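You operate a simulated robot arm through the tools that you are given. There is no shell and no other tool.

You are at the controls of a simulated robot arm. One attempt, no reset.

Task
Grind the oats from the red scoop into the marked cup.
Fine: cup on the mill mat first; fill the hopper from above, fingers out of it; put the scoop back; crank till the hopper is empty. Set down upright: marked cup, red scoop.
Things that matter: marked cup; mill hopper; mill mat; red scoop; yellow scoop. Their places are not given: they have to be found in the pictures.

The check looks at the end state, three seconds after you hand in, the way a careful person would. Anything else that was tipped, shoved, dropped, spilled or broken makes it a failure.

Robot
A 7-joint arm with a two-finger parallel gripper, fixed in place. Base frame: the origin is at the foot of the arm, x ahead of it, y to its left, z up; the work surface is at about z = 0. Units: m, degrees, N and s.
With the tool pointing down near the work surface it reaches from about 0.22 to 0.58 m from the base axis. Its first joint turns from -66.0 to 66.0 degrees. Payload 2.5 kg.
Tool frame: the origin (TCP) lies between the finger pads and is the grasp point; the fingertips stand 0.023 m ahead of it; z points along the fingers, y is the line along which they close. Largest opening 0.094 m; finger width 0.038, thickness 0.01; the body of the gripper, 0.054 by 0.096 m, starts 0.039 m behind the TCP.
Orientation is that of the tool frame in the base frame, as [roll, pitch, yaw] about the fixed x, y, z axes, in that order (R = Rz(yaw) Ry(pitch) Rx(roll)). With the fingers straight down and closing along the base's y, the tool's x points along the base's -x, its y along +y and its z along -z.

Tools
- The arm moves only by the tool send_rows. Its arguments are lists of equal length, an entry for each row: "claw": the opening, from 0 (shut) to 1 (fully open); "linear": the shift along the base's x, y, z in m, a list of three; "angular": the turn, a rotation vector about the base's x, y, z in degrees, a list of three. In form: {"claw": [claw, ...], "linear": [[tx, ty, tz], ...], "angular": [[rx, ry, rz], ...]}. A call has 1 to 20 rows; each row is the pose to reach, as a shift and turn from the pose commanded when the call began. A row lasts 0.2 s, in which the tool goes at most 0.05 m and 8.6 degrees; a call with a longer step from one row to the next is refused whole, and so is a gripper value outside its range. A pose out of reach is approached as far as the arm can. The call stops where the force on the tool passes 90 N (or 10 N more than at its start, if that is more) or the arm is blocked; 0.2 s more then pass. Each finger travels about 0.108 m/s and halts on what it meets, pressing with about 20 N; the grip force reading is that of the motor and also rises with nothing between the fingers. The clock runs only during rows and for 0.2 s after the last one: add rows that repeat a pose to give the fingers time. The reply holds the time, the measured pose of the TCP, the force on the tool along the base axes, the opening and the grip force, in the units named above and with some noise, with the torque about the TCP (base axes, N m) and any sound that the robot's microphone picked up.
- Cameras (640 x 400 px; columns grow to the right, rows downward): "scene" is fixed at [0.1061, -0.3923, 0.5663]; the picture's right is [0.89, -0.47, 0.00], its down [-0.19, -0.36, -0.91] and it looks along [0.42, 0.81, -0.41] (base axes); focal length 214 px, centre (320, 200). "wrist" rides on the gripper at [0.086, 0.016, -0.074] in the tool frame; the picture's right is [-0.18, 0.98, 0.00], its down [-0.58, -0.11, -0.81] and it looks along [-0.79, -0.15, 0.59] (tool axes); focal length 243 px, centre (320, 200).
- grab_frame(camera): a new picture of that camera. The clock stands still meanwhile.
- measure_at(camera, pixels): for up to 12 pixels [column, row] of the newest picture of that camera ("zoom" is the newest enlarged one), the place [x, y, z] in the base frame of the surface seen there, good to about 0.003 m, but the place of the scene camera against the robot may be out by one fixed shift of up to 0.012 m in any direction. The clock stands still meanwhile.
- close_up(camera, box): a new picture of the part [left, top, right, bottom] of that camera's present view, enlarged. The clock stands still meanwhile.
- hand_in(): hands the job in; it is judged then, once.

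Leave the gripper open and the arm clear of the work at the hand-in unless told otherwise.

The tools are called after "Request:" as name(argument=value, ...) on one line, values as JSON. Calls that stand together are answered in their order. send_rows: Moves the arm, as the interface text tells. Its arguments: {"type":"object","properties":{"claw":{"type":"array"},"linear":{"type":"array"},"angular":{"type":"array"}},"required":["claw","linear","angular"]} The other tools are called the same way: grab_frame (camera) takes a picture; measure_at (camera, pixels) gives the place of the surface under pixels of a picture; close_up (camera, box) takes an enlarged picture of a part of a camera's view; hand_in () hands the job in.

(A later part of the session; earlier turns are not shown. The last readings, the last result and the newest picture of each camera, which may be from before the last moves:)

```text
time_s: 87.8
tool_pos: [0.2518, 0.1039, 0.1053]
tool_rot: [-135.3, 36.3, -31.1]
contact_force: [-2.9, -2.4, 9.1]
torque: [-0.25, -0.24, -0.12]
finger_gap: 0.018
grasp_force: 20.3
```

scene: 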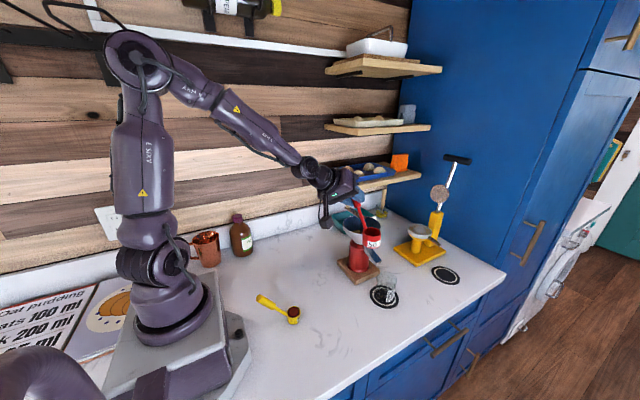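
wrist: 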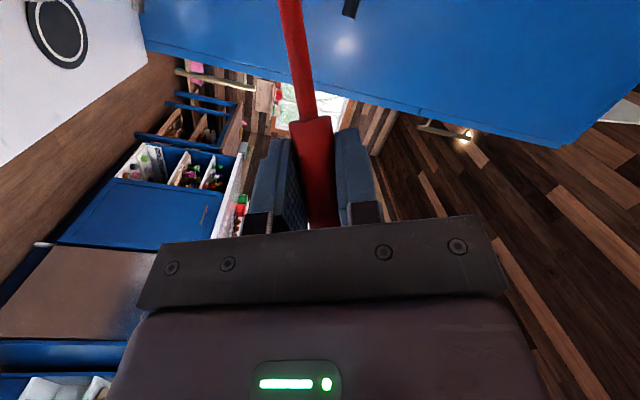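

Contact (9 N up). I open the fingers to 0.6 and check before backing out.

Request:
send_rows(claw=[0.3, 0.5, 0.6, 0.6], linear=[[0, 0, 0], [0, 0, 0.0], [0, 0, 0.0], [0, 0, 0]], angular=[[0, 0, 0], [0, 0, 0], [0, 0, 0], [0, 0, 0]])

Request:
grab_frame(camera="wrist")

Request:
close_up(camera="scene", box=[230, 220, 360, 320])

```text
time_s: 88.8
tool_pos: [0.2513, 0.1051, 0.1054]
tool_rot: [-135.4, 36.3, -31.1]
contact_force: [-0.7, 0.4, 0.9]
torque: [0.01, -0.03, 0.01]
finger_gap: 0.0564
grasp_force: 0.1
```

```text
taken
```

wrist: 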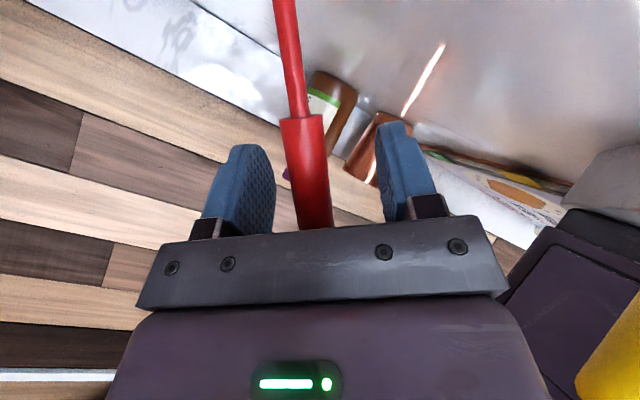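

```text
4.00 times, centred on (295, 270) of scene
```

zoom: 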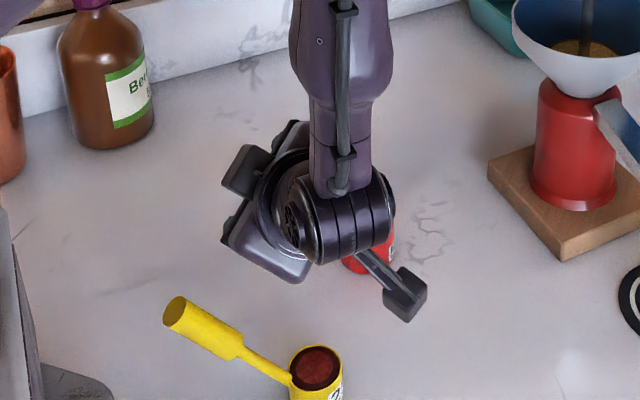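

Released; the handle stands free between the open fingers. I back out strictly within the pad plane.

Request:
send_rows(claw=[0.6, 0.6, 0.6, 0.6, 0.6, 0.6, 0.6], linear=[[0.0036, -0.0107, 0.0029], [0.0072, -0.0215, 0.0058], [0.0108, -0.0322, 0.0088], [0.0144, -0.0429, 0.0117], [0.018, -0.0537, 0.0146], [0.0216, -0.0644, 0.0175], [0.025, -0.072, 0.035]], angular=[[0, 0, 0], [0, 0, 0], [0, 0, 0], [0, 0, 0], [0, 0, 0], [0, 0, 0], [0, 0, 0]])

Request:
close_up(camera="scene", box=[230, 220, 360, 320])

Request:
grab_frame(camera="wrist")

```text
time_s: 90.4
tool_pos: [0.277, 0.0331, 0.1406]
tool_rot: [-135.3, 36.4, -31.1]
contact_force: [-0.4, 0.2, -0.2]
torque: [0.02, -0.01, 0.01]
finger_gap: 0.0565
grasp_force: 0.0
```

```text
4.00 times, centred on (295, 270) of scene
```

zoom: 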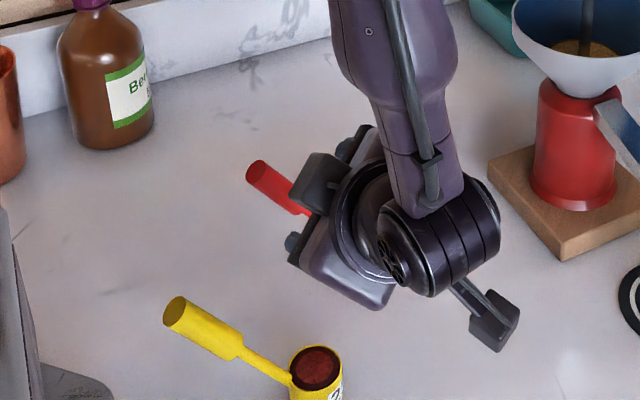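

```text
taken
```

wrist: 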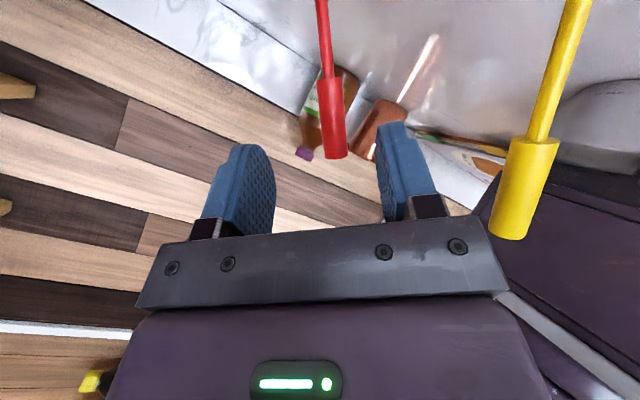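

The red scoop stands on its own at its old spot. I move away forward and up before turning to a cranking orientation, then check the scene.

Request:
send_rows(claw=[0.6, 0.6, 0.6, 0.6, 0.6, 0.6, 0.6], linear=[[0.01, 0, 0.02], [0.025, 0, 0.04], [0.045, 0, 0.06], [0.065, -0.005, 0.09], [0.085, -0.01, 0.12], [0.1, -0.015, 0.15], [0.11, -0.02, 0.18]], angular=[[0, 0, 0], [0, 0, 0], [0, 0, 0], [0, 0, 0], [0, 0, 0], [0, 0, 0], [0, 0, 0]])

Request:
grab_frame(camera="scene")

Request:
close_up(camera="scene", box=[240, 200, 440, 330])

```text
time_s: 92.0
tool_pos: [0.3884, 0.0137, 0.3202]
tool_rot: [-135.4, 36.3, -31.1]
contact_force: [-0.3, 0.8, 0.1]
torque: [-0.01, 0.02, 0.0]
finger_gap: 0.0563
grasp_force: 0.0
```

```text
taken
```

scene: 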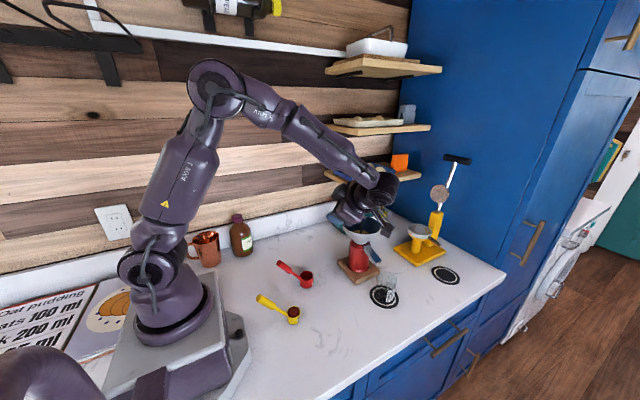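

```text
3.08 times, centred on (340, 265) of scene
```

zoom: 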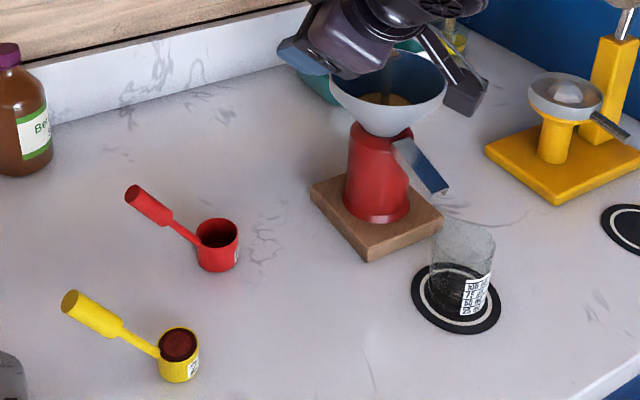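

Red scoop is back upright and empty; no oats on the table; hopper holds the oats. I now turn the tool to a cranking pose (leaning 30° forward, closing along y), rising to z≈0.40.

Request:
send_rows(claw=[0.6, 0.6, 0.6, 0.6, 0.6, 0.6, 0.6, 0.6, 0.6, 0.6, 0.6, 0.6, 0.6, 0.6, 0.6], linear=[[0, 0, 0.02], [0, 0, 0.04], [0, 0, 0.06], [0, 0, 0.08], [0, 0.01, 0.08], [0, 0.02, 0.08], [0, 0.03, 0.08], [0, 0.04, 0.08], [0, 0.05, 0.08], [0, 0.06, 0.08], [0.01, 0.07, 0.08], [0.02, 0.07, 0.08], [0.03, 0.07, 0.08], [0.03, 0.07, 0.08], [0.03, 0.07, 0.08]], angular=[[0.33, 3.02, -7.89], [0.67, 6.04, -15.77], [1.0, 9.06, -23.66], [1.33, 12.08, -31.55], [1.67, 15.1, -39.43], [2.0, 18.12, -47.32], [2.33, 21.14, -55.21], [2.67, 24.16, -63.09], [3.0, 27.18, -70.98], [3.33, 30.2, -78.87], [3.67, 33.22, -86.75], [4.0, 36.24, -94.64], [4.33, 39.26, -102.53], [4.67, 42.28, -110.41], [5.0, 45.3, -118.3]])

Request:
grab_frame(camera="scene")

Request:
grab_frame(camera="wrist")

```text
time_s: 95.2
tool_pos: [0.3746, 0.0444, 0.4056]
tool_rot: [180.0, 30.0, -179.9]
contact_force: [0.3, -0.1, -0.6]
torque: [0.0, -0.01, -0.01]
finger_gap: 0.0563
grasp_force: 0.0
out of reach, approached as far as the arm can: row 13, 14, 15
```

```text
taken
```

scene: 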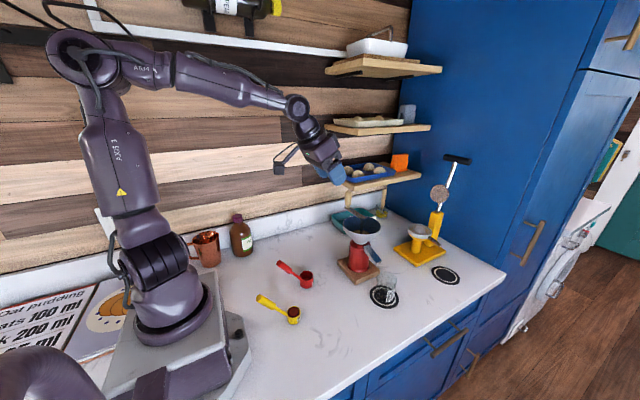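

```text
taken
```

wrist: 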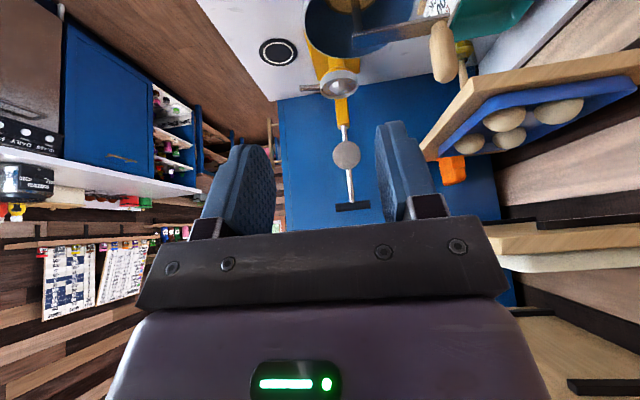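

The orientation is right, but the arm stopped short at (0.375,0.044,0.406). I test whether it moves forward/down from here toward (0.44,0.085,0.34).

Request:
send_rows(claw=[0.6, 0.6, 0.6, 0.6, 0.6], linear=[[0.01, 0.01, -0.015], [0.02, 0.02, -0.03], [0.035, 0.03, -0.045], [0.05, 0.04, -0.06], [0.065, 0.04, -0.065]], angular=[[0, 0, 0], [0, 0, 0], [0, 0, 0], [0, 0, 0], [0, 0, 0]])

Request:
grab_frame(camera="scene")

```text
time_s: 96.4
tool_pos: [0.369, 0.0401, 0.3664]
tool_rot: [180.0, 29.8, -179.6]
contact_force: [0.6, -0.6, -0.9]
torque: [0.0, 0.0, -0.01]
finger_gap: 0.0561
grasp_force: 0.1
out of reach, approached as far as the arm can: row 1, 2, 3, 4, 5
```

```text
taken
```

scene: 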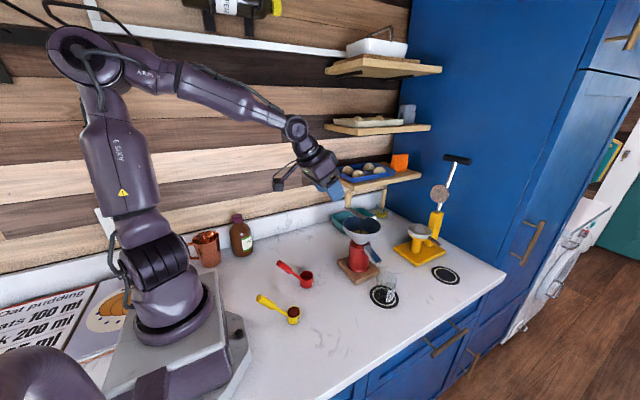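

It's limited in this wrist configuration (likely the last joint near its end). The gripper is symmetric, so I turn it back 180° about its own axis, which should bring that joint to mid-range and put the camera on the upper side looking into the hopper. First half:

Request:
send_rows(claw=[0.6, 0.6, 0.6, 0.6, 0.6, 0.6, 0.6, 0.6, 0.6, 0.6, 0.6], linear=[[0, 0, 0], [0, 0, 0], [0, 0, 0], [0, 0, 0], [0, 0, 0], [0, 0, 0], [0, 0, 0], [0, 0, 0], [0, 0, 0], [0, 0, 0], [0, 0, 0]], angular=[[-4.09, 0, 7.08], [-8.18, 0, 14.17], [-12.27, 0, 21.25], [-16.36, 0, 28.33], [-20.45, 0, 35.42], [-24.54, 0, 42.5], [-28.63, 0, 49.58], [-32.72, 0, 56.67], [-36.81, 0, 63.75], [-40.9, 0, 70.83], [-45.0, 0, 77.94]])

Request:
send_rows(claw=[0.6, 0.6, 0.6, 0.6, 0.6, 0.6, 0.6, 0.6, 0.6, 0.6, 0.6], linear=[[0, 0, 0], [0, 0, 0], [0, 0, 0], [0, 0, 0], [0, 0, 0], [0, 0, 0], [0, 0, 0], [0, 0, 0], [0, 0, 0], [0, 0, 0], [0, 0, 0]], angular=[[-4.09, 0, 7.08], [-8.18, 0, 14.17], [-12.27, 0, 21.25], [-16.36, 0, 28.33], [-20.45, 0, 35.42], [-24.54, 0, 42.5], [-28.63, 0, 49.58], [-32.72, 0, 56.67], [-36.81, 0, 63.75], [-40.9, 0, 70.83], [-45.0, 0, 77.94]])

Request:
grab_frame(camera="scene")

Request:
grab_frame(camera="wrist")

```text
time_s: 98.8
tool_pos: [0.3696, 0.0404, 0.3669]
tool_rot: [-150.0, -0.1, -89.7]
contact_force: [0.3, -0.4, 0.8]
torque: [0.01, 0.06, -0.01]
finger_gap: 0.0563
grasp_force: 0.2
```

```text
time_s: 101.2
tool_pos: [0.3688, 0.0418, 0.3664]
tool_rot: [179.9, -30.1, 0.2]
contact_force: [-0.7, 0.2, 0.6]
torque: [-0.03, 0.02, 0.01]
finger_gap: 0.0564
grasp_force: 0.1
```

```text
taken
```

scene: 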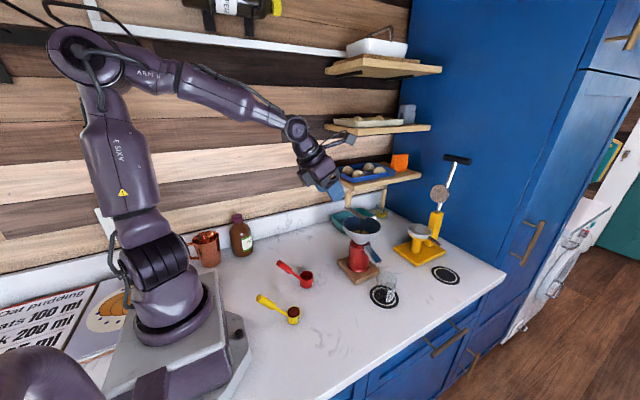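

```text
taken
```

wrist: 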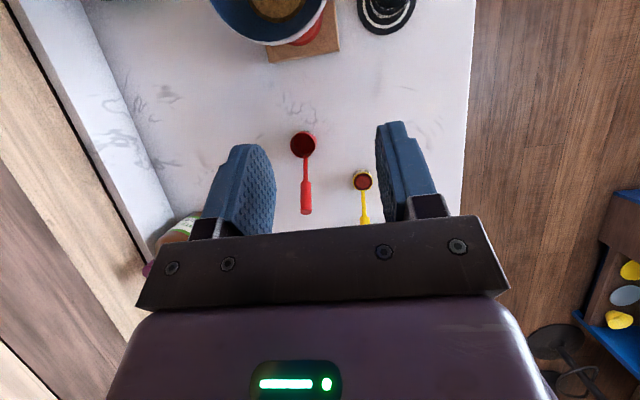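

Now the camera looks down over the mill. I test moving above the knob: about (0.522,0.169,0.36).

Request:
send_rows(claw=[0.6, 0.6, 0.6, 0.6, 0.6, 0.6], linear=[[0.025, 0.02, 0], [0.055, 0.045, 0], [0.085, 0.07, 0], [0.115, 0.095, 0], [0.14, 0.115, 0], [0.153, 0.127, 0]], angular=[[0, 0, 0], [0, 0, 0], [0, 0, 0], [0, 0, 0], [0, 0, 0], [0, 0, 0]])

Request:
grab_frame(camera="wrist")

Request:
grab_frame(camera="scene")

```text
time_s: 102.6
tool_pos: [0.3642, 0.1171, 0.396]
tool_rot: [-179.8, -30.1, 0.0]
contact_force: [0.0, 0.1, -0.4]
torque: [-0.01, -0.01, 0.02]
finger_gap: 0.0562
grasp_force: 0.0
out of reach, approached as far as the arm can: row 1, 2, 3, 4, 5, 6
```

```text
taken
```

wrist: 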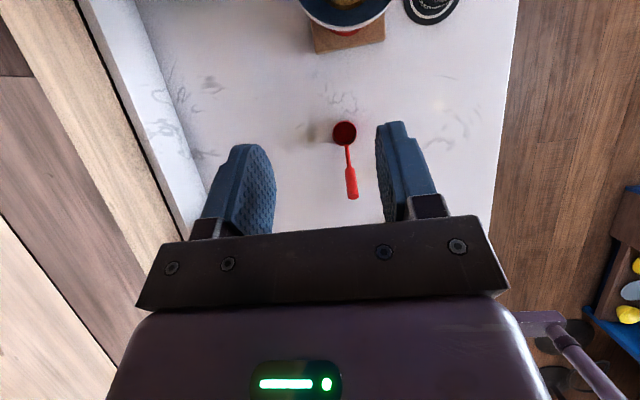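

```text
taken
```

scene: 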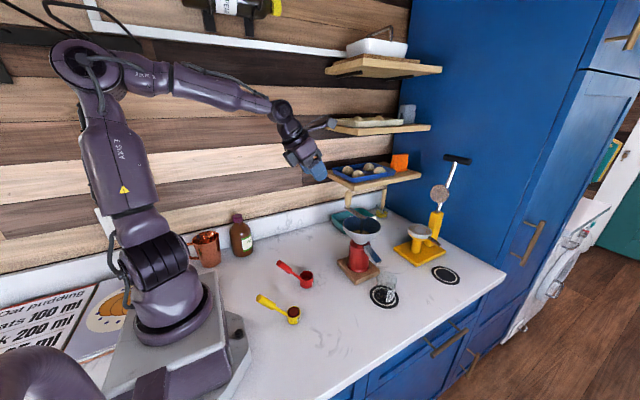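

Still not moving forward in x. To understand which joint limits, I measure the shoulder, elbow and wrist positions in the scene picture.

Request:
measure_at(camera="scene", pixels=[[150, 255], [120, 185], [85, 52], [130, 75], [180, 80], [230, 95], [275, 108], [287, 125], [300, 150], [318, 170]])

```text
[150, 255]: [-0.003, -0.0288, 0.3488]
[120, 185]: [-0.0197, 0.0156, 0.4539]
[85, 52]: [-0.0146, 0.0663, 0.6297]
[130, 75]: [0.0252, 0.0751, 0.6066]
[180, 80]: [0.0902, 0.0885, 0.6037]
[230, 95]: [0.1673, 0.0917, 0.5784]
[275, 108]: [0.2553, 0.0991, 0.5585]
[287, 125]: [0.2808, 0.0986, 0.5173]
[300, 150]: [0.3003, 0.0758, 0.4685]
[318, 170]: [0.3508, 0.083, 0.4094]
```

Shoulder ≈ (0,0,0.33), elbow ≈ (0,0.1,0.62), wrist ≈ (0.27,0.12,0.55): the elbow is swung off to the left, so the arm seems caught against a limit in this posture. I'll try upright tool (lean 0) and see whether it can then advance.

Request:
send_rows(claw=[0.6, 0.6, 0.6, 0.6, 0.6, 0.6, 0.6, 0.6], linear=[[0, -0.01, 0], [0, -0.02, 0], [0, -0.035, 0], [0, -0.05, 0], [0.02, -0.06, 0], [0.04, -0.06, 0], [0.06, -0.06, 0], [0.08, -0.06, 0]], angular=[[0, 8, 0], [0, 16, 0], [0, 24, 0], [0, 30, 0], [0, 30, 0], [0, 30, 0], [0, 30, 0], [0, 30, 0]])

Request:
grab_frame(camera="scene")

```text
time_s: 104.4
tool_pos: [0.2863, 0.0667, 0.4028]
tool_rot: [-179.8, -0.1, 0.0]
contact_force: [0.2, 0.3, -0.3]
torque: [-0.04, -0.02, 0.02]
finger_gap: 0.0564
grasp_force: 0.1
out of reach, approached as far as the arm can: row 1, 2, 3, 4, 5, 6, 7, 8
```

```text
taken
```

scene: 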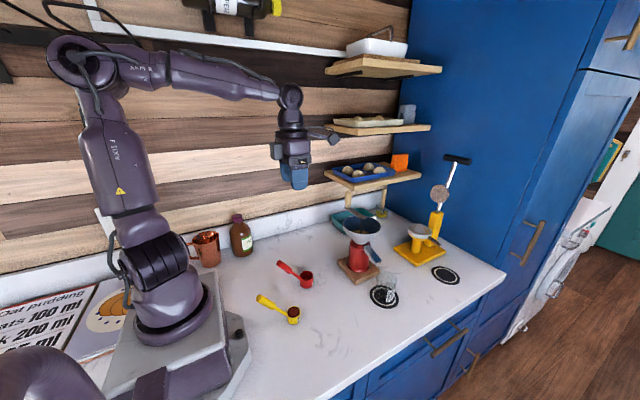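

Even upright the wrist cannot advance: it looks like the base joint is against its -66° stop with the upper arm leaning over backward. I'll swing the tool around to the right side (azimuth about -50°), where that base angle is natural, to unwind it.

Request:
send_rows(claw=[0.6, 0.6, 0.6, 0.6, 0.6, 0.6, 0.6, 0.6], linear=[[0.0067, -0.0411, 0], [0.0073, -0.0821, 0], [0.0023, -0.1227, 0], [-0.0083, -0.1624, 0], [-0.0243, -0.2002, 0], [-0.0453, -0.2353, 0], [-0.0713, -0.2672, 0], [-0.1013, -0.2952, 0]], angular=[[0, 0, -8], [0, 0, -16], [0, 0, -24], [0, 0, -32], [0, 0, -40], [0, 0, -48], [0, 0, -56], [0, 0, -64]])

Request:
grab_frame(camera="scene")

```text
time_s: 106.2
tool_pos: [0.2015, -0.11, 0.3794]
tool_rot: [-172.5, 0.1, -62.7]
contact_force: [-0.3, 0.4, -0.2]
torque: [-0.01, 0.01, 0.02]
finger_gap: 0.0566
grasp_force: 0.1
out of reach, approached as far as the arm can: row 1, 2, 3, 4, 5, 6, 7, 8
```

```text
taken
```

scene: 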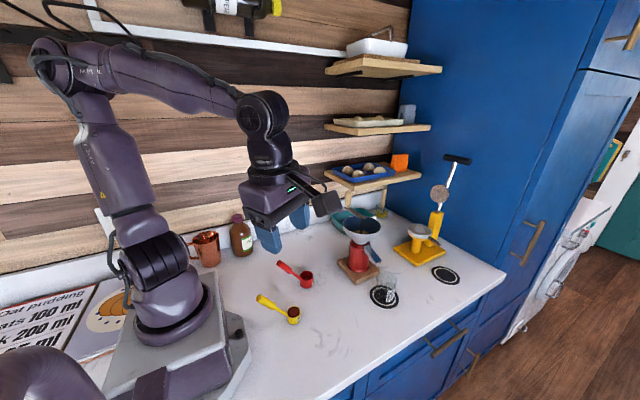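

Request:
measure_at(camera="scene", pixels=[[60, 65], [100, 75], [155, 255], [110, 180], [265, 115], [265, 160], [160, 85], [215, 95]])

```text
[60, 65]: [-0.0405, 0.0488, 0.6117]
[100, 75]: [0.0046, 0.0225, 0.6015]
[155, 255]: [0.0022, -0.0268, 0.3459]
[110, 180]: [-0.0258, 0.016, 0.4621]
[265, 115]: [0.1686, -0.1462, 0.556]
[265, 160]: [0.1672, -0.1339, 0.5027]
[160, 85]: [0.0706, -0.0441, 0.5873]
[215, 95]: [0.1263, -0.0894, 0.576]
```

Elbow leans back-left, consistent with a wrist branch in which the forearm-roll joint hits its stop when the tool points down. To get to the proper branch I go back to the left-leaning orientation (which was fine), then bring the tool level-forward and pitch it down from there. First: lean 55° to the left at about (0.388,0.014,0.32).

Request:
send_rows(claw=[0.6, 0.6, 0.6, 0.6, 0.6, 0.6, 0.6, 0.6], linear=[[0.02, 0.012, 0], [0.045, 0.03, 0], [0.07, 0.048, -0.01], [0.1, 0.066, -0.02], [0.13, 0.085, -0.035], [0.16, 0.105, -0.05], [0.187, 0.124, -0.06], [0.187, 0.124, -0.06]], angular=[[7.8, 0, 0], [15.7, 0, 0], [23.5, 0, 0], [31.4, 0, 0], [39.2, 0, 0], [47.1, 0, 0], [55, 0, 0], [55, 0, 0]])

Request:
grab_frame(camera="scene")

```text
time_s: 108.0
tool_pos: [0.389, 0.0167, 0.3217]
tool_rot: [-138.9, 46.8, -47.6]
contact_force: [-0.3, -0.2, -0.4]
torque: [0.01, 0.0, 0.0]
finger_gap: 0.0563
grasp_force: 0.1
```

```text
taken
```

scene: 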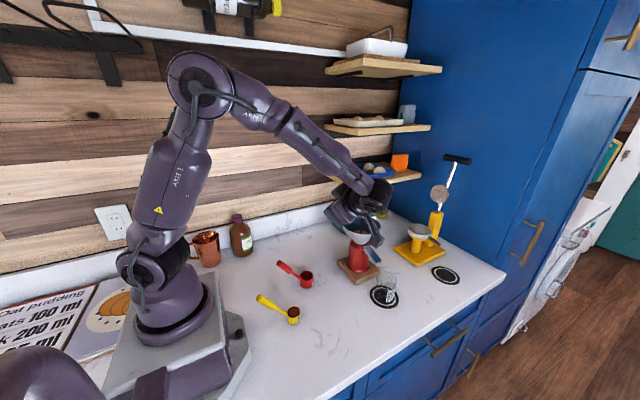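

Freed: orientation reached without flags. Next: turn to forward-pointing, nearly level (el -20°), default roll, at the low position (0.43,0.02,0.30), where the tool bends up from the forearm.

Request:
send_rows(claw=[0.6, 0.6, 0.6, 0.6, 0.6, 0.6, 0.6, 0.6, 0.6, 0.6, 0.6, 0.6], linear=[[0.003, 0, -0.002], [0.007, 0, -0.004], [0.01, 0, -0.006], [0.014, 0.001, -0.008], [0.017, 0.001, -0.01], [0.021, 0.002, -0.012], [0.024, 0.002, -0.014], [0.028, 0.003, -0.016], [0.031, 0.003, -0.018], [0.035, 0.003, -0.02], [0.038, 0.003, -0.021], [0.041, 0.003, -0.0217]], angular=[[2.68, 1.0, -7.82], [5.37, 2.0, -15.63], [8.05, 3.0, -23.45], [10.73, 4.0, -31.27], [13.42, 5.0, -39.08], [16.1, 6.0, -46.9], [18.78, 7.0, -54.72], [21.47, 8.0, -62.53], [24.15, 9.0, -70.35], [26.83, 10.0, -78.17], [29.52, 11.0, -85.98], [32.2, 12.0, -93.8]])

Request:
grab_frame(camera="scene")

```text
time_s: 110.6
tool_pos: [0.4304, 0.0184, 0.2997]
tool_rot: [-179.9, 70.0, -179.9]
contact_force: [-0.2, -0.3, -0.3]
torque: [-0.02, 0.01, -0.04]
finger_gap: 0.0565
grasp_force: 0.1
```

```text
taken
```

scene: 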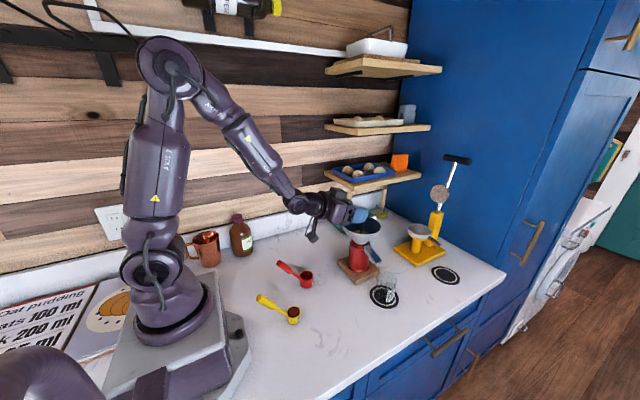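

Good, smooth. Now I pitch the tool down in plane by 40° (to 60° below level) while rising to z≈0.36.

Request:
send_rows(claw=[0.6, 0.6, 0.6, 0.6, 0.6, 0.6, 0.6, 0.6], linear=[[-0.001, 0, 0.012], [-0.003, 0, 0.024], [-0.005, 0, 0.036], [-0.007, 0, 0.048], [-0.009, 0, 0.056], [-0.01, 0, 0.06], [-0.01, 0, 0.06], [-0.01, 0, 0.06]], angular=[[0, 6, 0], [0, 12, 0], [0, 18, 0], [0, 24, 0], [0, 30, 0], [0, 36, 0], [0, 40, 0], [0, 40, 0]])

Request:
grab_frame(camera="scene")

```text
time_s: 112.4
tool_pos: [0.4195, 0.0182, 0.3599]
tool_rot: [180.0, 29.9, -179.9]
contact_force: [-0.6, 0.2, 0.3]
torque: [0.0, 0.03, -0.02]
finger_gap: 0.0566
grasp_force: 0.0
out of reach, approached as far as the arm can: row 4
```

```text
taken
```

scene: 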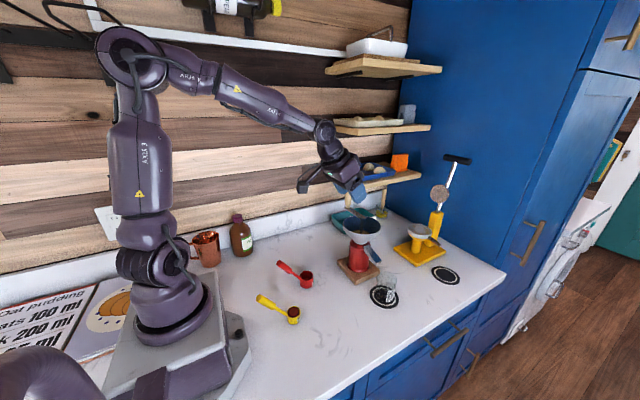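

It crossed into the right branch (only row 4 was flagged). Now I test moving above the knob, (0.522,0.169,0.36).

Request:
send_rows(claw=[0.6, 0.6, 0.6, 0.6, 0.6, 0.6], linear=[[0.015, 0.025, 0.005], [0.035, 0.055, 0.005], [0.055, 0.085, 0.005], [0.075, 0.115, 0.005], [0.095, 0.14, 0.005], [0.1025, 0.151, 0.005]], angular=[[0, 0, 0], [0, 0, 0], [0, 0, 0], [0, 0, 0], [0, 0, 0], [0, 0, 0]])

Request:
grab_frame(camera="wrist")

Request:
grab_frame(camera="scene")

```text
time_s: 113.8
tool_pos: [0.5228, 0.1691, 0.3644]
tool_rot: [-179.9, 29.8, 179.9]
contact_force: [-0.1, -0.2, 0.6]
torque: [-0.01, 0.01, -0.05]
finger_gap: 0.0567
grasp_force: 0.1
```

```text
taken
```

wrist: 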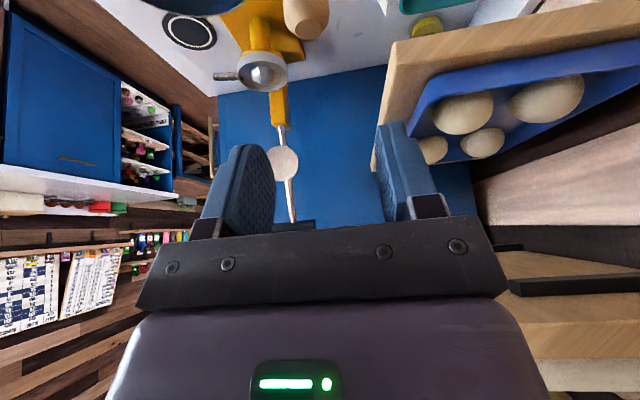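

```text
taken
```

scene: 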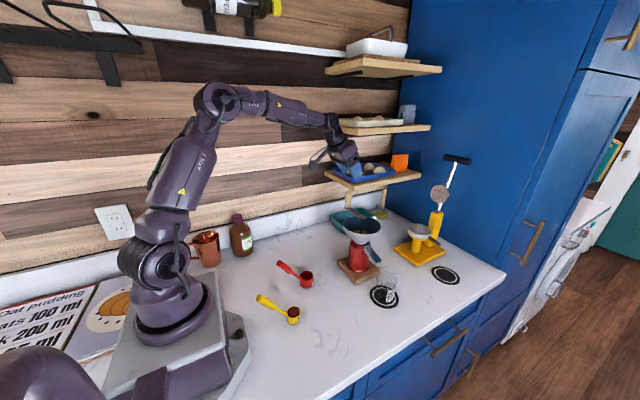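

Now the arm moves freely here. I look closely at the knob from the scene camera to measure its centre and height.

Request:
close_up(camera="scene", box=[325, 165, 405, 245])

```text
5.00 times, centred on (365, 205) of scene
```

zoom: 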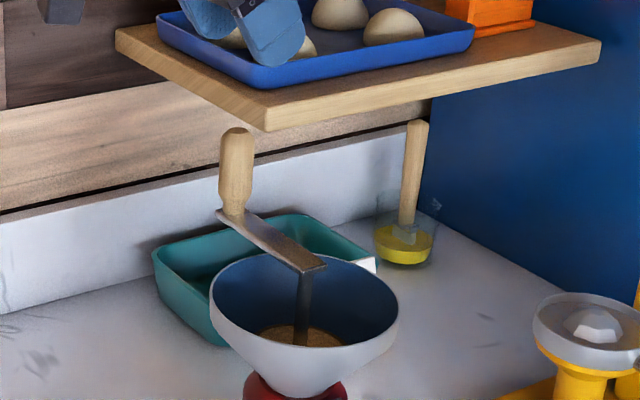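

Request:
measure_at(camera="zoom", pixels=[[237, 132], [237, 150], [237, 170], [235, 190], [233, 206], [222, 170], [252, 170], [222, 212], [270, 238], [305, 262], [320, 266], [303, 300]])

```text
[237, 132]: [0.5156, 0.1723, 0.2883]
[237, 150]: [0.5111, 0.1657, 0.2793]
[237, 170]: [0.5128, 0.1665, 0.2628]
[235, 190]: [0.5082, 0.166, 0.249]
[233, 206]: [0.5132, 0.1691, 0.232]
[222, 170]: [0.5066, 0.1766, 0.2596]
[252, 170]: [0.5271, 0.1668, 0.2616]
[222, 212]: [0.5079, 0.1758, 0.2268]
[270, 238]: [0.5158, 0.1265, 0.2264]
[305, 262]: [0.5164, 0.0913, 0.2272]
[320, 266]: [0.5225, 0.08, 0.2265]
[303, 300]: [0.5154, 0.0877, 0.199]
```

Knob centre (corrected) ≈ (0.523,0.168), spanning z 0.223–0.284, diameter ≈0.023; shaft ≈ (0.523,0.086), so crank radius ≈0.082. I lower first to z≈0.305 and check alignment in the wrist camera.

Request:
send_rows(claw=[0.6, 0.6, 0.6, 0.6], linear=[[0, 0, -0.02], [0, -0.001, -0.04], [0, -0.001, -0.055], [0, -0.001, -0.055]], angular=[[0, 0, 0], [0, 0, 0], [0, 0, 0], [0, 0, 0]])

Request:
grab_frame(camera="wrist")

Request:
close_up(camera="scene", box=[315, 145, 411, 235])

```text
time_s: 114.8
tool_pos: [0.5219, 0.1674, 0.3096]
tool_rot: [179.9, 29.9, -180.0]
contact_force: [0.0, -0.2, 0.0]
torque: [0.0, 0.0, 0.01]
finger_gap: 0.0565
grasp_force: 0.0
```

```text
taken
```

wrist: 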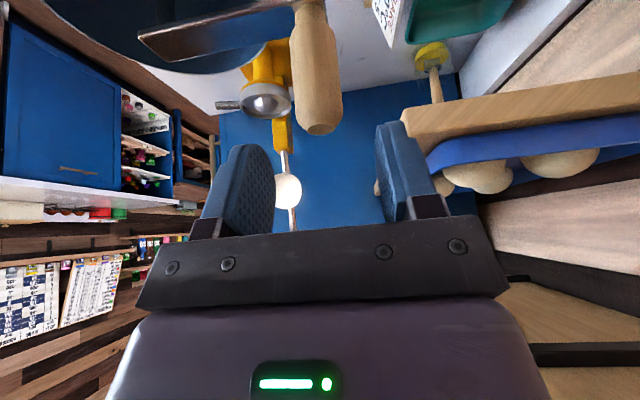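

```text
4.44 times, centred on (363, 190) of scene
```

zoom: 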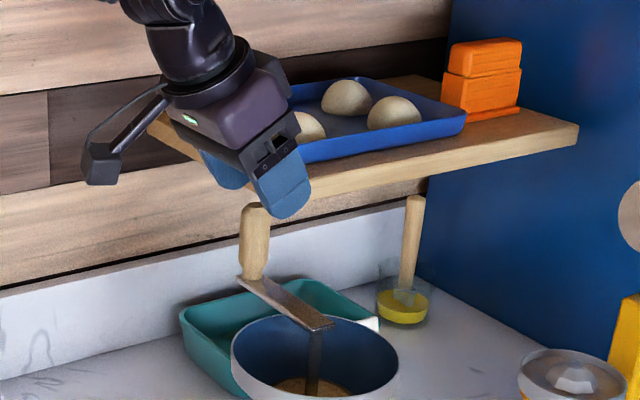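

The knob is centred between the fingers at column ≈315–320. I measure it with the wrist camera for exactness.

Request:
measure_at(camera="wrist", pixels=[[320, 120], [317, 90], [314, 60], [311, 25], [294, 50], [334, 55], [200, 35], [150, 42]])

```text
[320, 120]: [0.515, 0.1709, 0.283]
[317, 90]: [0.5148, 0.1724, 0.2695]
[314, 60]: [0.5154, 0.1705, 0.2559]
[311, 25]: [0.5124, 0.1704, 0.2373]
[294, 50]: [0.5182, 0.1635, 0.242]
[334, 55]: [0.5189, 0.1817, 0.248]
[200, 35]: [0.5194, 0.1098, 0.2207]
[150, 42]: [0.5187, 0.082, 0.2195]
```

Wrist camera gives the knob centre at about (0.526,0.172). I shift 4 mm in x and y and descend to z≈0.262 around the knob.

Request:
send_rows(claw=[0.6, 0.6, 0.6, 0.6, 0.6], linear=[[0.004, 0.004, -0.012], [0.004, 0.004, -0.024], [0.004, 0.004, -0.036], [0.004, 0.004, -0.0475], [0.004, 0.004, -0.0475]], angular=[[0, 0, 0], [0, 0, 0], [0, 0, 0], [0, 0, 0], [0, 0, 0]])

Request:
grab_frame(camera="wrist")

Request:
close_up(camera="scene", box=[315, 145, 411, 235])

```text
time_s: 116.0
tool_pos: [0.5259, 0.1716, 0.262]
tool_rot: [179.8, 29.8, -180.0]
contact_force: [-0.9, 0.4, 0.5]
torque: [-0.03, 0.01, -0.03]
finger_gap: 0.0565
grasp_force: 0.2
```

```text
taken
```

wrist: 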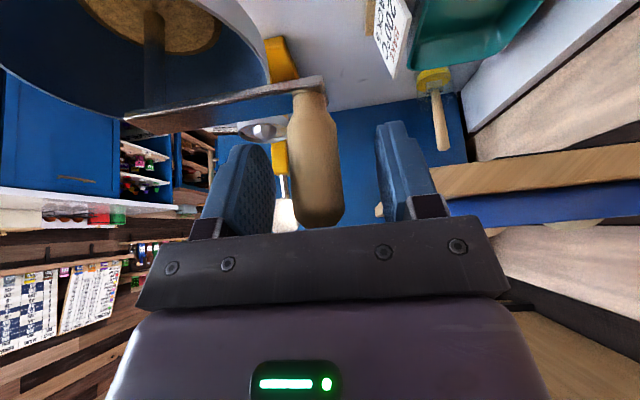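

```text
4.44 times, centred on (363, 190) of scene
```

zoom: 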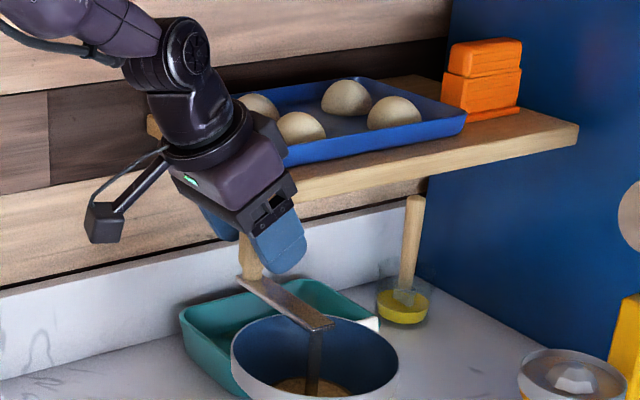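

The knob is between the pads and I can even see the oats in the hopper (185,20) from the wrist camera. I close the grip.

Request:
send_rows(claw=[0.4, 0.2, 0.1, 0.1], linear=[[0, 0, 0], [0, 0, 0], [0, 0, 0], [0, 0, 0]], angular=[[0, 0, 0], [0, 0, 0], [0, 0, 0], [0, 0, 0]])

```text
time_s: 117.0
tool_pos: [0.5267, 0.1698, 0.2631]
tool_rot: [-179.8, 29.9, 180.0]
contact_force: [0.2, -9.7, -0.4]
torque: [0.06, -0.12, 0.05]
finger_gap: 0.0235
grasp_force: 45.1
```

Gripped (gap 0.0235). I try a small clockwise step (15°) and watch force and sound.

Request:
send_rows(claw=[0.1, 0.1, 0.1], linear=[[0.0074, -0.0003, 0], [0.0148, -0.0013, 0], [0.022, -0.0029, 0]], angular=[[0, 0, 0], [0, 0, 0], [0, 0, 0]])

Request:
close_up(camera="scene", box=[315, 145, 411, 235])

```text
time_s: 117.8
tool_pos: [0.5474, 0.1675, 0.2623]
tool_rot: [-179.9, 29.9, -180.0]
contact_force: [-10.4, -17.1, 0.4]
torque: [0.03, 0.25, -0.36]
finger_gap: 0.0237
grasp_force: 44.9
```

```text
4.44 times, centred on (363, 190) of scene
```

zoom: 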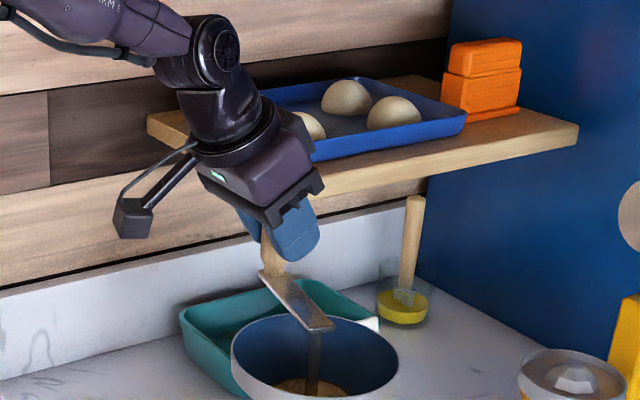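

The crank turned with the hand; about 6 N tangential resistance, and ~19 N radial because my radius is a bit large. I refit (centre (0.525,0.087), R≈0.0825) and go on to azimuth -5°.

Request:
send_rows(claw=[0.1, 0.1, 0.1, 0.1, 0.1, 0.1, 0.1, 0.1, 0.1, 0.1], linear=[[0.0092, -0.0058, 0], [0.0195, -0.011, 0], [0.0289, -0.0176, 0], [0.0373, -0.0254, 0], [0.0446, -0.0344, 0], [0.0505, -0.0442, 0], [0.055, -0.0548, 0], [0.058, -0.066, 0], [0.0594, -0.0774, 0], [0.0592, -0.0889, 0]], angular=[[0, 0, 0], [0, 0, 0], [0, 0, 0], [0, 0, 0], [0, 0, 0], [0, 0, 0], [0, 0, 0], [0, 0, 0], [0, 0, 0], [0, 0, 0]])

Request:
close_up(camera="scene", box=[325, 150, 421, 290])

```text
time_s: 120.0
tool_pos: [0.6071, 0.0801, 0.2642]
tool_rot: [-180.0, 30.0, -179.9]
contact_force: [3.2, 5.9, 8.0]
torque: [-0.03, 0.29, -0.37]
finger_gap: 0.0238
grasp_force: 45.0
```

```text
2.86 times, centred on (373, 220) of scene
```

zoom: 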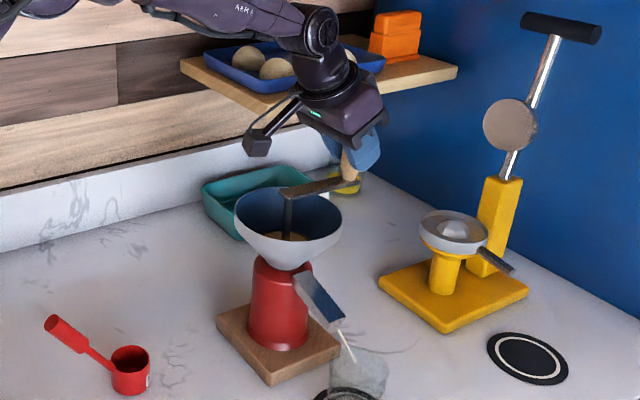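

Cranking works: ground oats stream from the chute tip into the cup at (345,350). Forces are small. I keep turning clockwise, azimuth -13° to -85°.

Request:
send_rows(claw=[0.1, 0.1, 0.1, 0.1, 0.1, 0.1, 0.1, 0.1, 0.1, 0.1], linear=[[-0.0018, -0.0114, 0], [-0.0052, -0.0224, 0], [-0.01, -0.0328, 0], [-0.0163, -0.0424, 0], [-0.0239, -0.0511, 0], [-0.0326, -0.0587, 0], [-0.0422, -0.065, 0], [-0.0526, -0.0698, 0], [-0.0636, -0.0732, 0], [-0.075, -0.075, 0]], angular=[[0, 0, 0], [0, 0, 0], [0, 0, 0], [0, 0, 0], [0, 0, 0], [0, 0, 0], [0, 0, 0], [0, 0, 0], [0, 0, 0], [0, 0, 0]])

Request:
close_up(camera="scene", box=[325, 150, 421, 310])

```text
time_s: 122.2
tool_pos: [0.5325, 0.003, 0.2626]
tool_rot: [-179.9, 29.9, 179.8]
contact_force: [6.7, -9.9, -1.5]
torque: [0.09, -0.41, -0.38]
finger_gap: 0.0235
grasp_force: 44.7
```

```text
2.50 times, centred on (373, 230) of scene
```

zoom: 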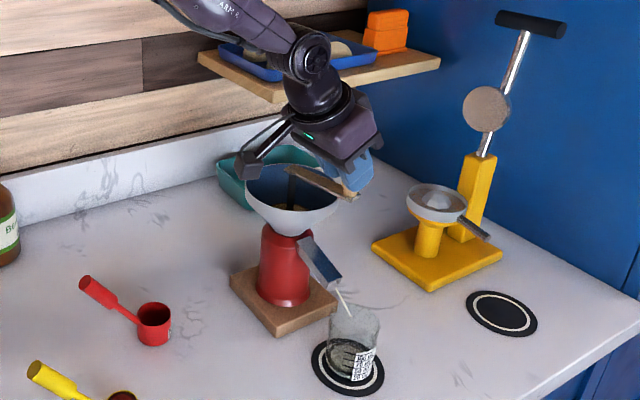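

The stream keeps landing in the cup. Forces suggest the true centre is 2 mm lower in y (0.525,0.085). I continue round from -93° to -245°.

Request:
send_rows(claw=[0.1, 0.1, 0.1, 0.1, 0.1, 0.1, 0.1, 0.1, 0.1, 0.1, 0.1, 0.1, 0.1, 0.1, 0.1, 0.1, 0.1, 0.1, 0.1, 0.1], linear=[[-0.0115, -0.0022, 0], [-0.0229, -0.0008, 0], [-0.0341, 0.0022, 0], [-0.0447, 0.0067, 0], [-0.0545, 0.0126, 0], [-0.0635, 0.0199, 0], [-0.0713, 0.0283, 0], [-0.0779, 0.0377, 0], [-0.0831, 0.048, 0], [-0.0869, 0.0588, 0], [-0.0891, 0.0701, 0], [-0.0897, 0.0816, 0], [-0.0887, 0.0931, 0], [-0.0861, 0.1043, 0], [-0.082, 0.1151, 0], [-0.0764, 0.1251, 0], [-0.0695, 0.1343, 0], [-0.0613, 0.1425, 0], [-0.0521, 0.1494, 0], [-0.0421, 0.155, 0]], angular=[[0, 0, 0], [0, 0, 0], [0, 0, 0], [0, 0, 0], [0, 0, 0], [0, 0, 0], [0, 0, 0], [0, 0, 0], [0, 0, 0], [0, 0, 0], [0, 0, 0], [0, 0, 0], [0, 0, 0], [0, 0, 0], [0, 0, 0], [0, 0, 0], [0, 0, 0], [0, 0, 0], [0, 0, 0], [0, 0, 0]])

Request:
close_up(camera="scene", box=[325, 150, 421, 310])

```text
time_s: 126.4
tool_pos: [0.4905, 0.16, 0.2618]
tool_rot: [179.9, 30.0, -179.9]
contact_force: [-2.8, -5.6, 4.0]
torque: [-0.42, 0.1, -0.38]
finger_gap: 0.0237
grasp_force: 45.4
```

```text
2.50 times, centred on (373, 230) of scene
```

zoom: 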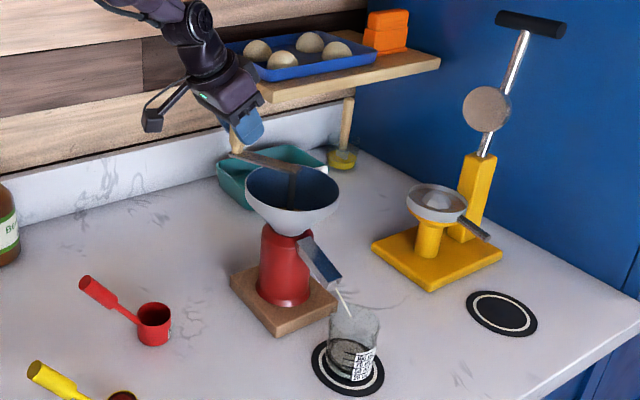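

Smooth, small forces, cup filling. I continue the second turn at 12° per row (azimuth 103° to -125°).

Request:
send_rows(claw=[0.1, 0.1, 0.1, 0.1, 0.1, 0.1, 0.1, 0.1, 0.1, 0.1, 0.1, 0.1, 0.1, 0.1, 0.1, 0.1, 0.1, 0.1, 0.1, 0.1], linear=[[0.0163, 0.0056, 0], [0.0335, 0.0077, 0], [0.0506, 0.0062, 0], [0.0671, 0.0011, 0], [0.0822, -0.0072, 0], [0.0952, -0.0185, 0], [0.1056, -0.0323, 0], [0.1129, -0.0479, 0], [0.1168, -0.0647, 0], [0.1171, -0.082, 0], [0.1138, -0.0989, 0], [0.1071, -0.1148, 0], [0.0972, -0.1289, 0], [0.0845, -0.1407, 0], [0.0698, -0.1496, 0], [0.0535, -0.1552, 0], [0.0363, -0.1573, 0], [0.0192, -0.1558, 0], [0.0027, -0.1507, 0], [-0.0124, -0.1424, 0]], angular=[[0, 0, 0], [0, 0, 0], [0, 0, 0], [0, 0, 0], [0, 0, 0], [0, 0, 0], [0, 0, 0], [0, 0, 0], [0, 0, 0], [0, 0, 0], [0, 0, 0], [0, 0, 0], [0, 0, 0], [0, 0, 0], [0, 0, 0], [0, 0, 0], [0, 0, 0], [0, 0, 0], [0, 0, 0], [0, 0, 0]])

Request:
close_up(camera="scene", box=[325, 150, 421, 310])

Request:
grab_frame(camera="wrist")

```text
time_s: 130.6
tool_pos: [0.4769, 0.0078, 0.2623]
tool_rot: [-179.7, 29.7, 179.1]
contact_force: [-12.2, -39.3, 3.0]
torque: [0.24, -0.03, -0.93]
finger_gap: 0.0238
grasp_force: 45.0
```

```text
2.50 times, centred on (373, 230) of scene
```

zoom: 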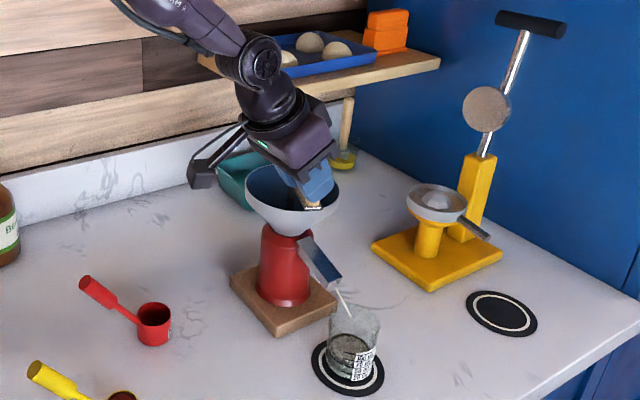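

```text
taken
```

wrist: 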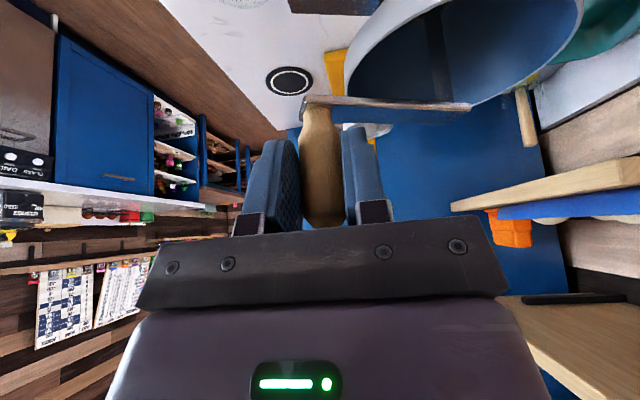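

Forces rose to ~39 N at this spot: the knob rolls a bit along the pads at the bottom of the circle and lags, then is caught again. That is within limits; I go on at the slower 8° per row through the left side and look again.

Request:
send_rows(claw=[0.1, 0.1, 0.1, 0.1, 0.1, 0.1, 0.1, 0.1, 0.1, 0.1, 0.1, 0.1, 0.1, 0.1, 0.1], linear=[[-0.009, 0.0073, 0], [-0.0168, 0.0157, 0], [-0.0234, 0.0251, 0], [-0.0286, 0.0354, 0], [-0.0324, 0.0462, 0], [-0.0346, 0.0575, 0], [-0.0352, 0.069, 0], [-0.0342, 0.0805, 0], [-0.0316, 0.0917, 0], [-0.0275, 0.1025, 0], [-0.0219, 0.1125, 0], [-0.015, 0.1217, 0], [-0.0068, 0.1299, 0], [0.0024, 0.1368, 0], [0.0124, 0.1424, 0]], angular=[[0, 0, 0], [0, 0, 0], [0, 0, 0], [0, 0, 0], [0, 0, 0], [0, 0, 0], [0, 0, 0], [0, 0, 0], [0, 0, 0], [0, 0, 0], [0, 0, 0], [0, 0, 0], [0, 0, 0], [0, 0, 0], [0, 0, 0]])

Request:
close_up(camera="scene", box=[325, 150, 421, 310])

Request:
grab_frame(camera="wrist")

```text
time_s: 133.8
tool_pos: [0.4911, 0.161, 0.2612]
tool_rot: [179.9, 30.0, 180.0]
contact_force: [-3.1, -5.7, 4.1]
torque: [-0.44, 0.09, -0.41]
finger_gap: 0.0239
grasp_force: 44.9
```

```text
2.50 times, centred on (373, 230) of scene
```

zoom: 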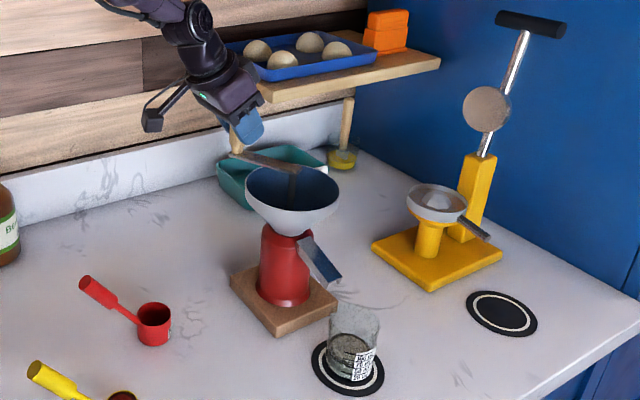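

```text
taken
```

wrist: 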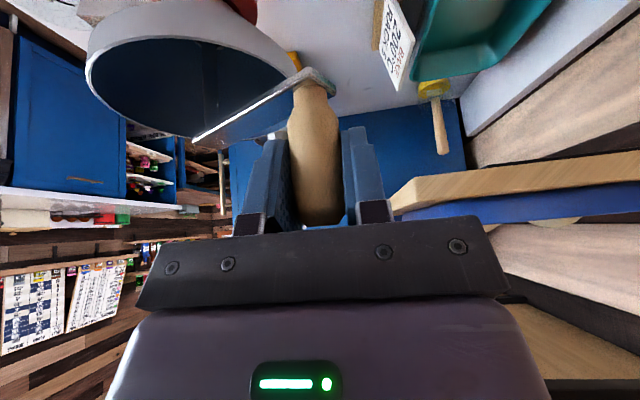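

The stream at the chute has ended and no oats show in the hopper. I zoom into hopper, chute and cup.

Request:
close_up(camera="scene", box=[340, 205, 388, 245])

Request:
close_up(camera="scene", box=[350, 235, 410, 315])

```text
10.00 times, centred on (364, 225) of scene
```

zoom: 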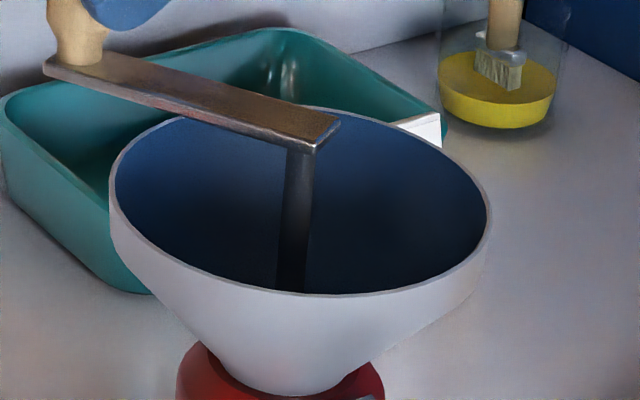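

```text
5.00 times, centred on (380, 275) of scene
```

zoom: 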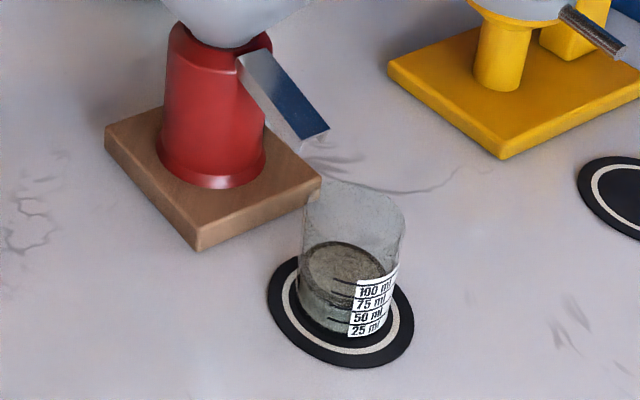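

The hopper looks empty but its very bottom is hidden from here. I crank one more full turn to be sure (first part to azimuth -65°), watching the chute.

Request:
send_rows(claw=[0.1, 0.1, 0.1, 0.1, 0.1, 0.1, 0.1, 0.1, 0.1, 0.1, 0.1, 0.1, 0.1, 0.1, 0.1, 0.1, 0.1, 0.1, 0.1, 0.1], linear=[[0.0122, 0.0045, 0], [0.0248, 0.0071, 0], [0.0378, 0.0076, 0], [0.0506, 0.0062, 0], [0.0631, 0.0027, 0], [0.0749, -0.0026, 0], [0.0857, -0.0098, 0], [0.0952, -0.0185, 0], [0.1033, -0.0287, 0], [0.1097, -0.0399, 0], [0.1142, -0.0521, 0], [0.1168, -0.0647, 0], [0.1173, -0.0777, 0], [0.1159, -0.0905, 0], [0.1124, -0.103, 0], [0.1071, -0.1148, 0], [0.0999, -0.1256, 0], [0.0912, -0.1351, 0], [0.081, -0.1432, 0], [0.0698, -0.1496, 0]], angular=[[0, 0, 0], [0, 0, 0], [0, 0, 0], [0, 0, 0], [0, 0, 0], [0, 0, 0], [0, 0, 0], [0, 0, 0], [0, 0, 0], [0, 0, 0], [0, 0, 0], [0, 0, 0], [0, 0, 0], [0, 0, 0], [0, 0, 0], [0, 0, 0], [0, 0, 0], [0, 0, 0], [0, 0, 0], [0, 0, 0]])

Request:
close_up(camera="scene", box=[325, 180, 421, 310])

Request:
grab_frame(camera="wrist")

```text
time_s: 138.0
tool_pos: [0.5594, 0.0114, 0.2623]
tool_rot: [-180.0, 29.9, 179.9]
contact_force: [2.8, 6.5, -1.7]
torque: [-0.07, -0.01, -0.39]
finger_gap: 0.0235
grasp_force: 45.0
```

```text
3.08 times, centred on (373, 245) of scene
```

zoom: 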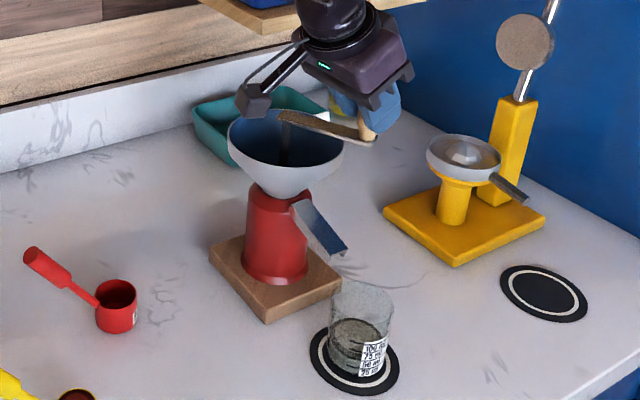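

```text
taken
```

wrist: 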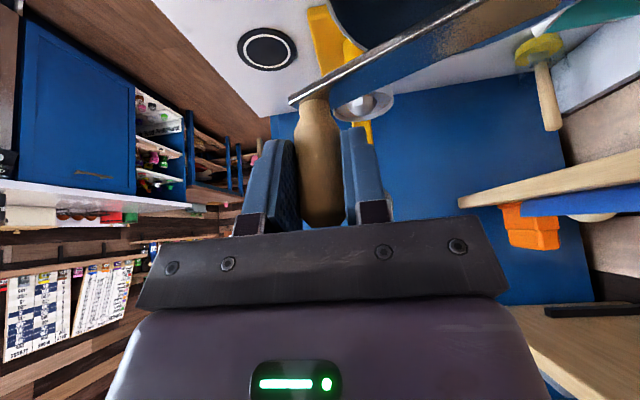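

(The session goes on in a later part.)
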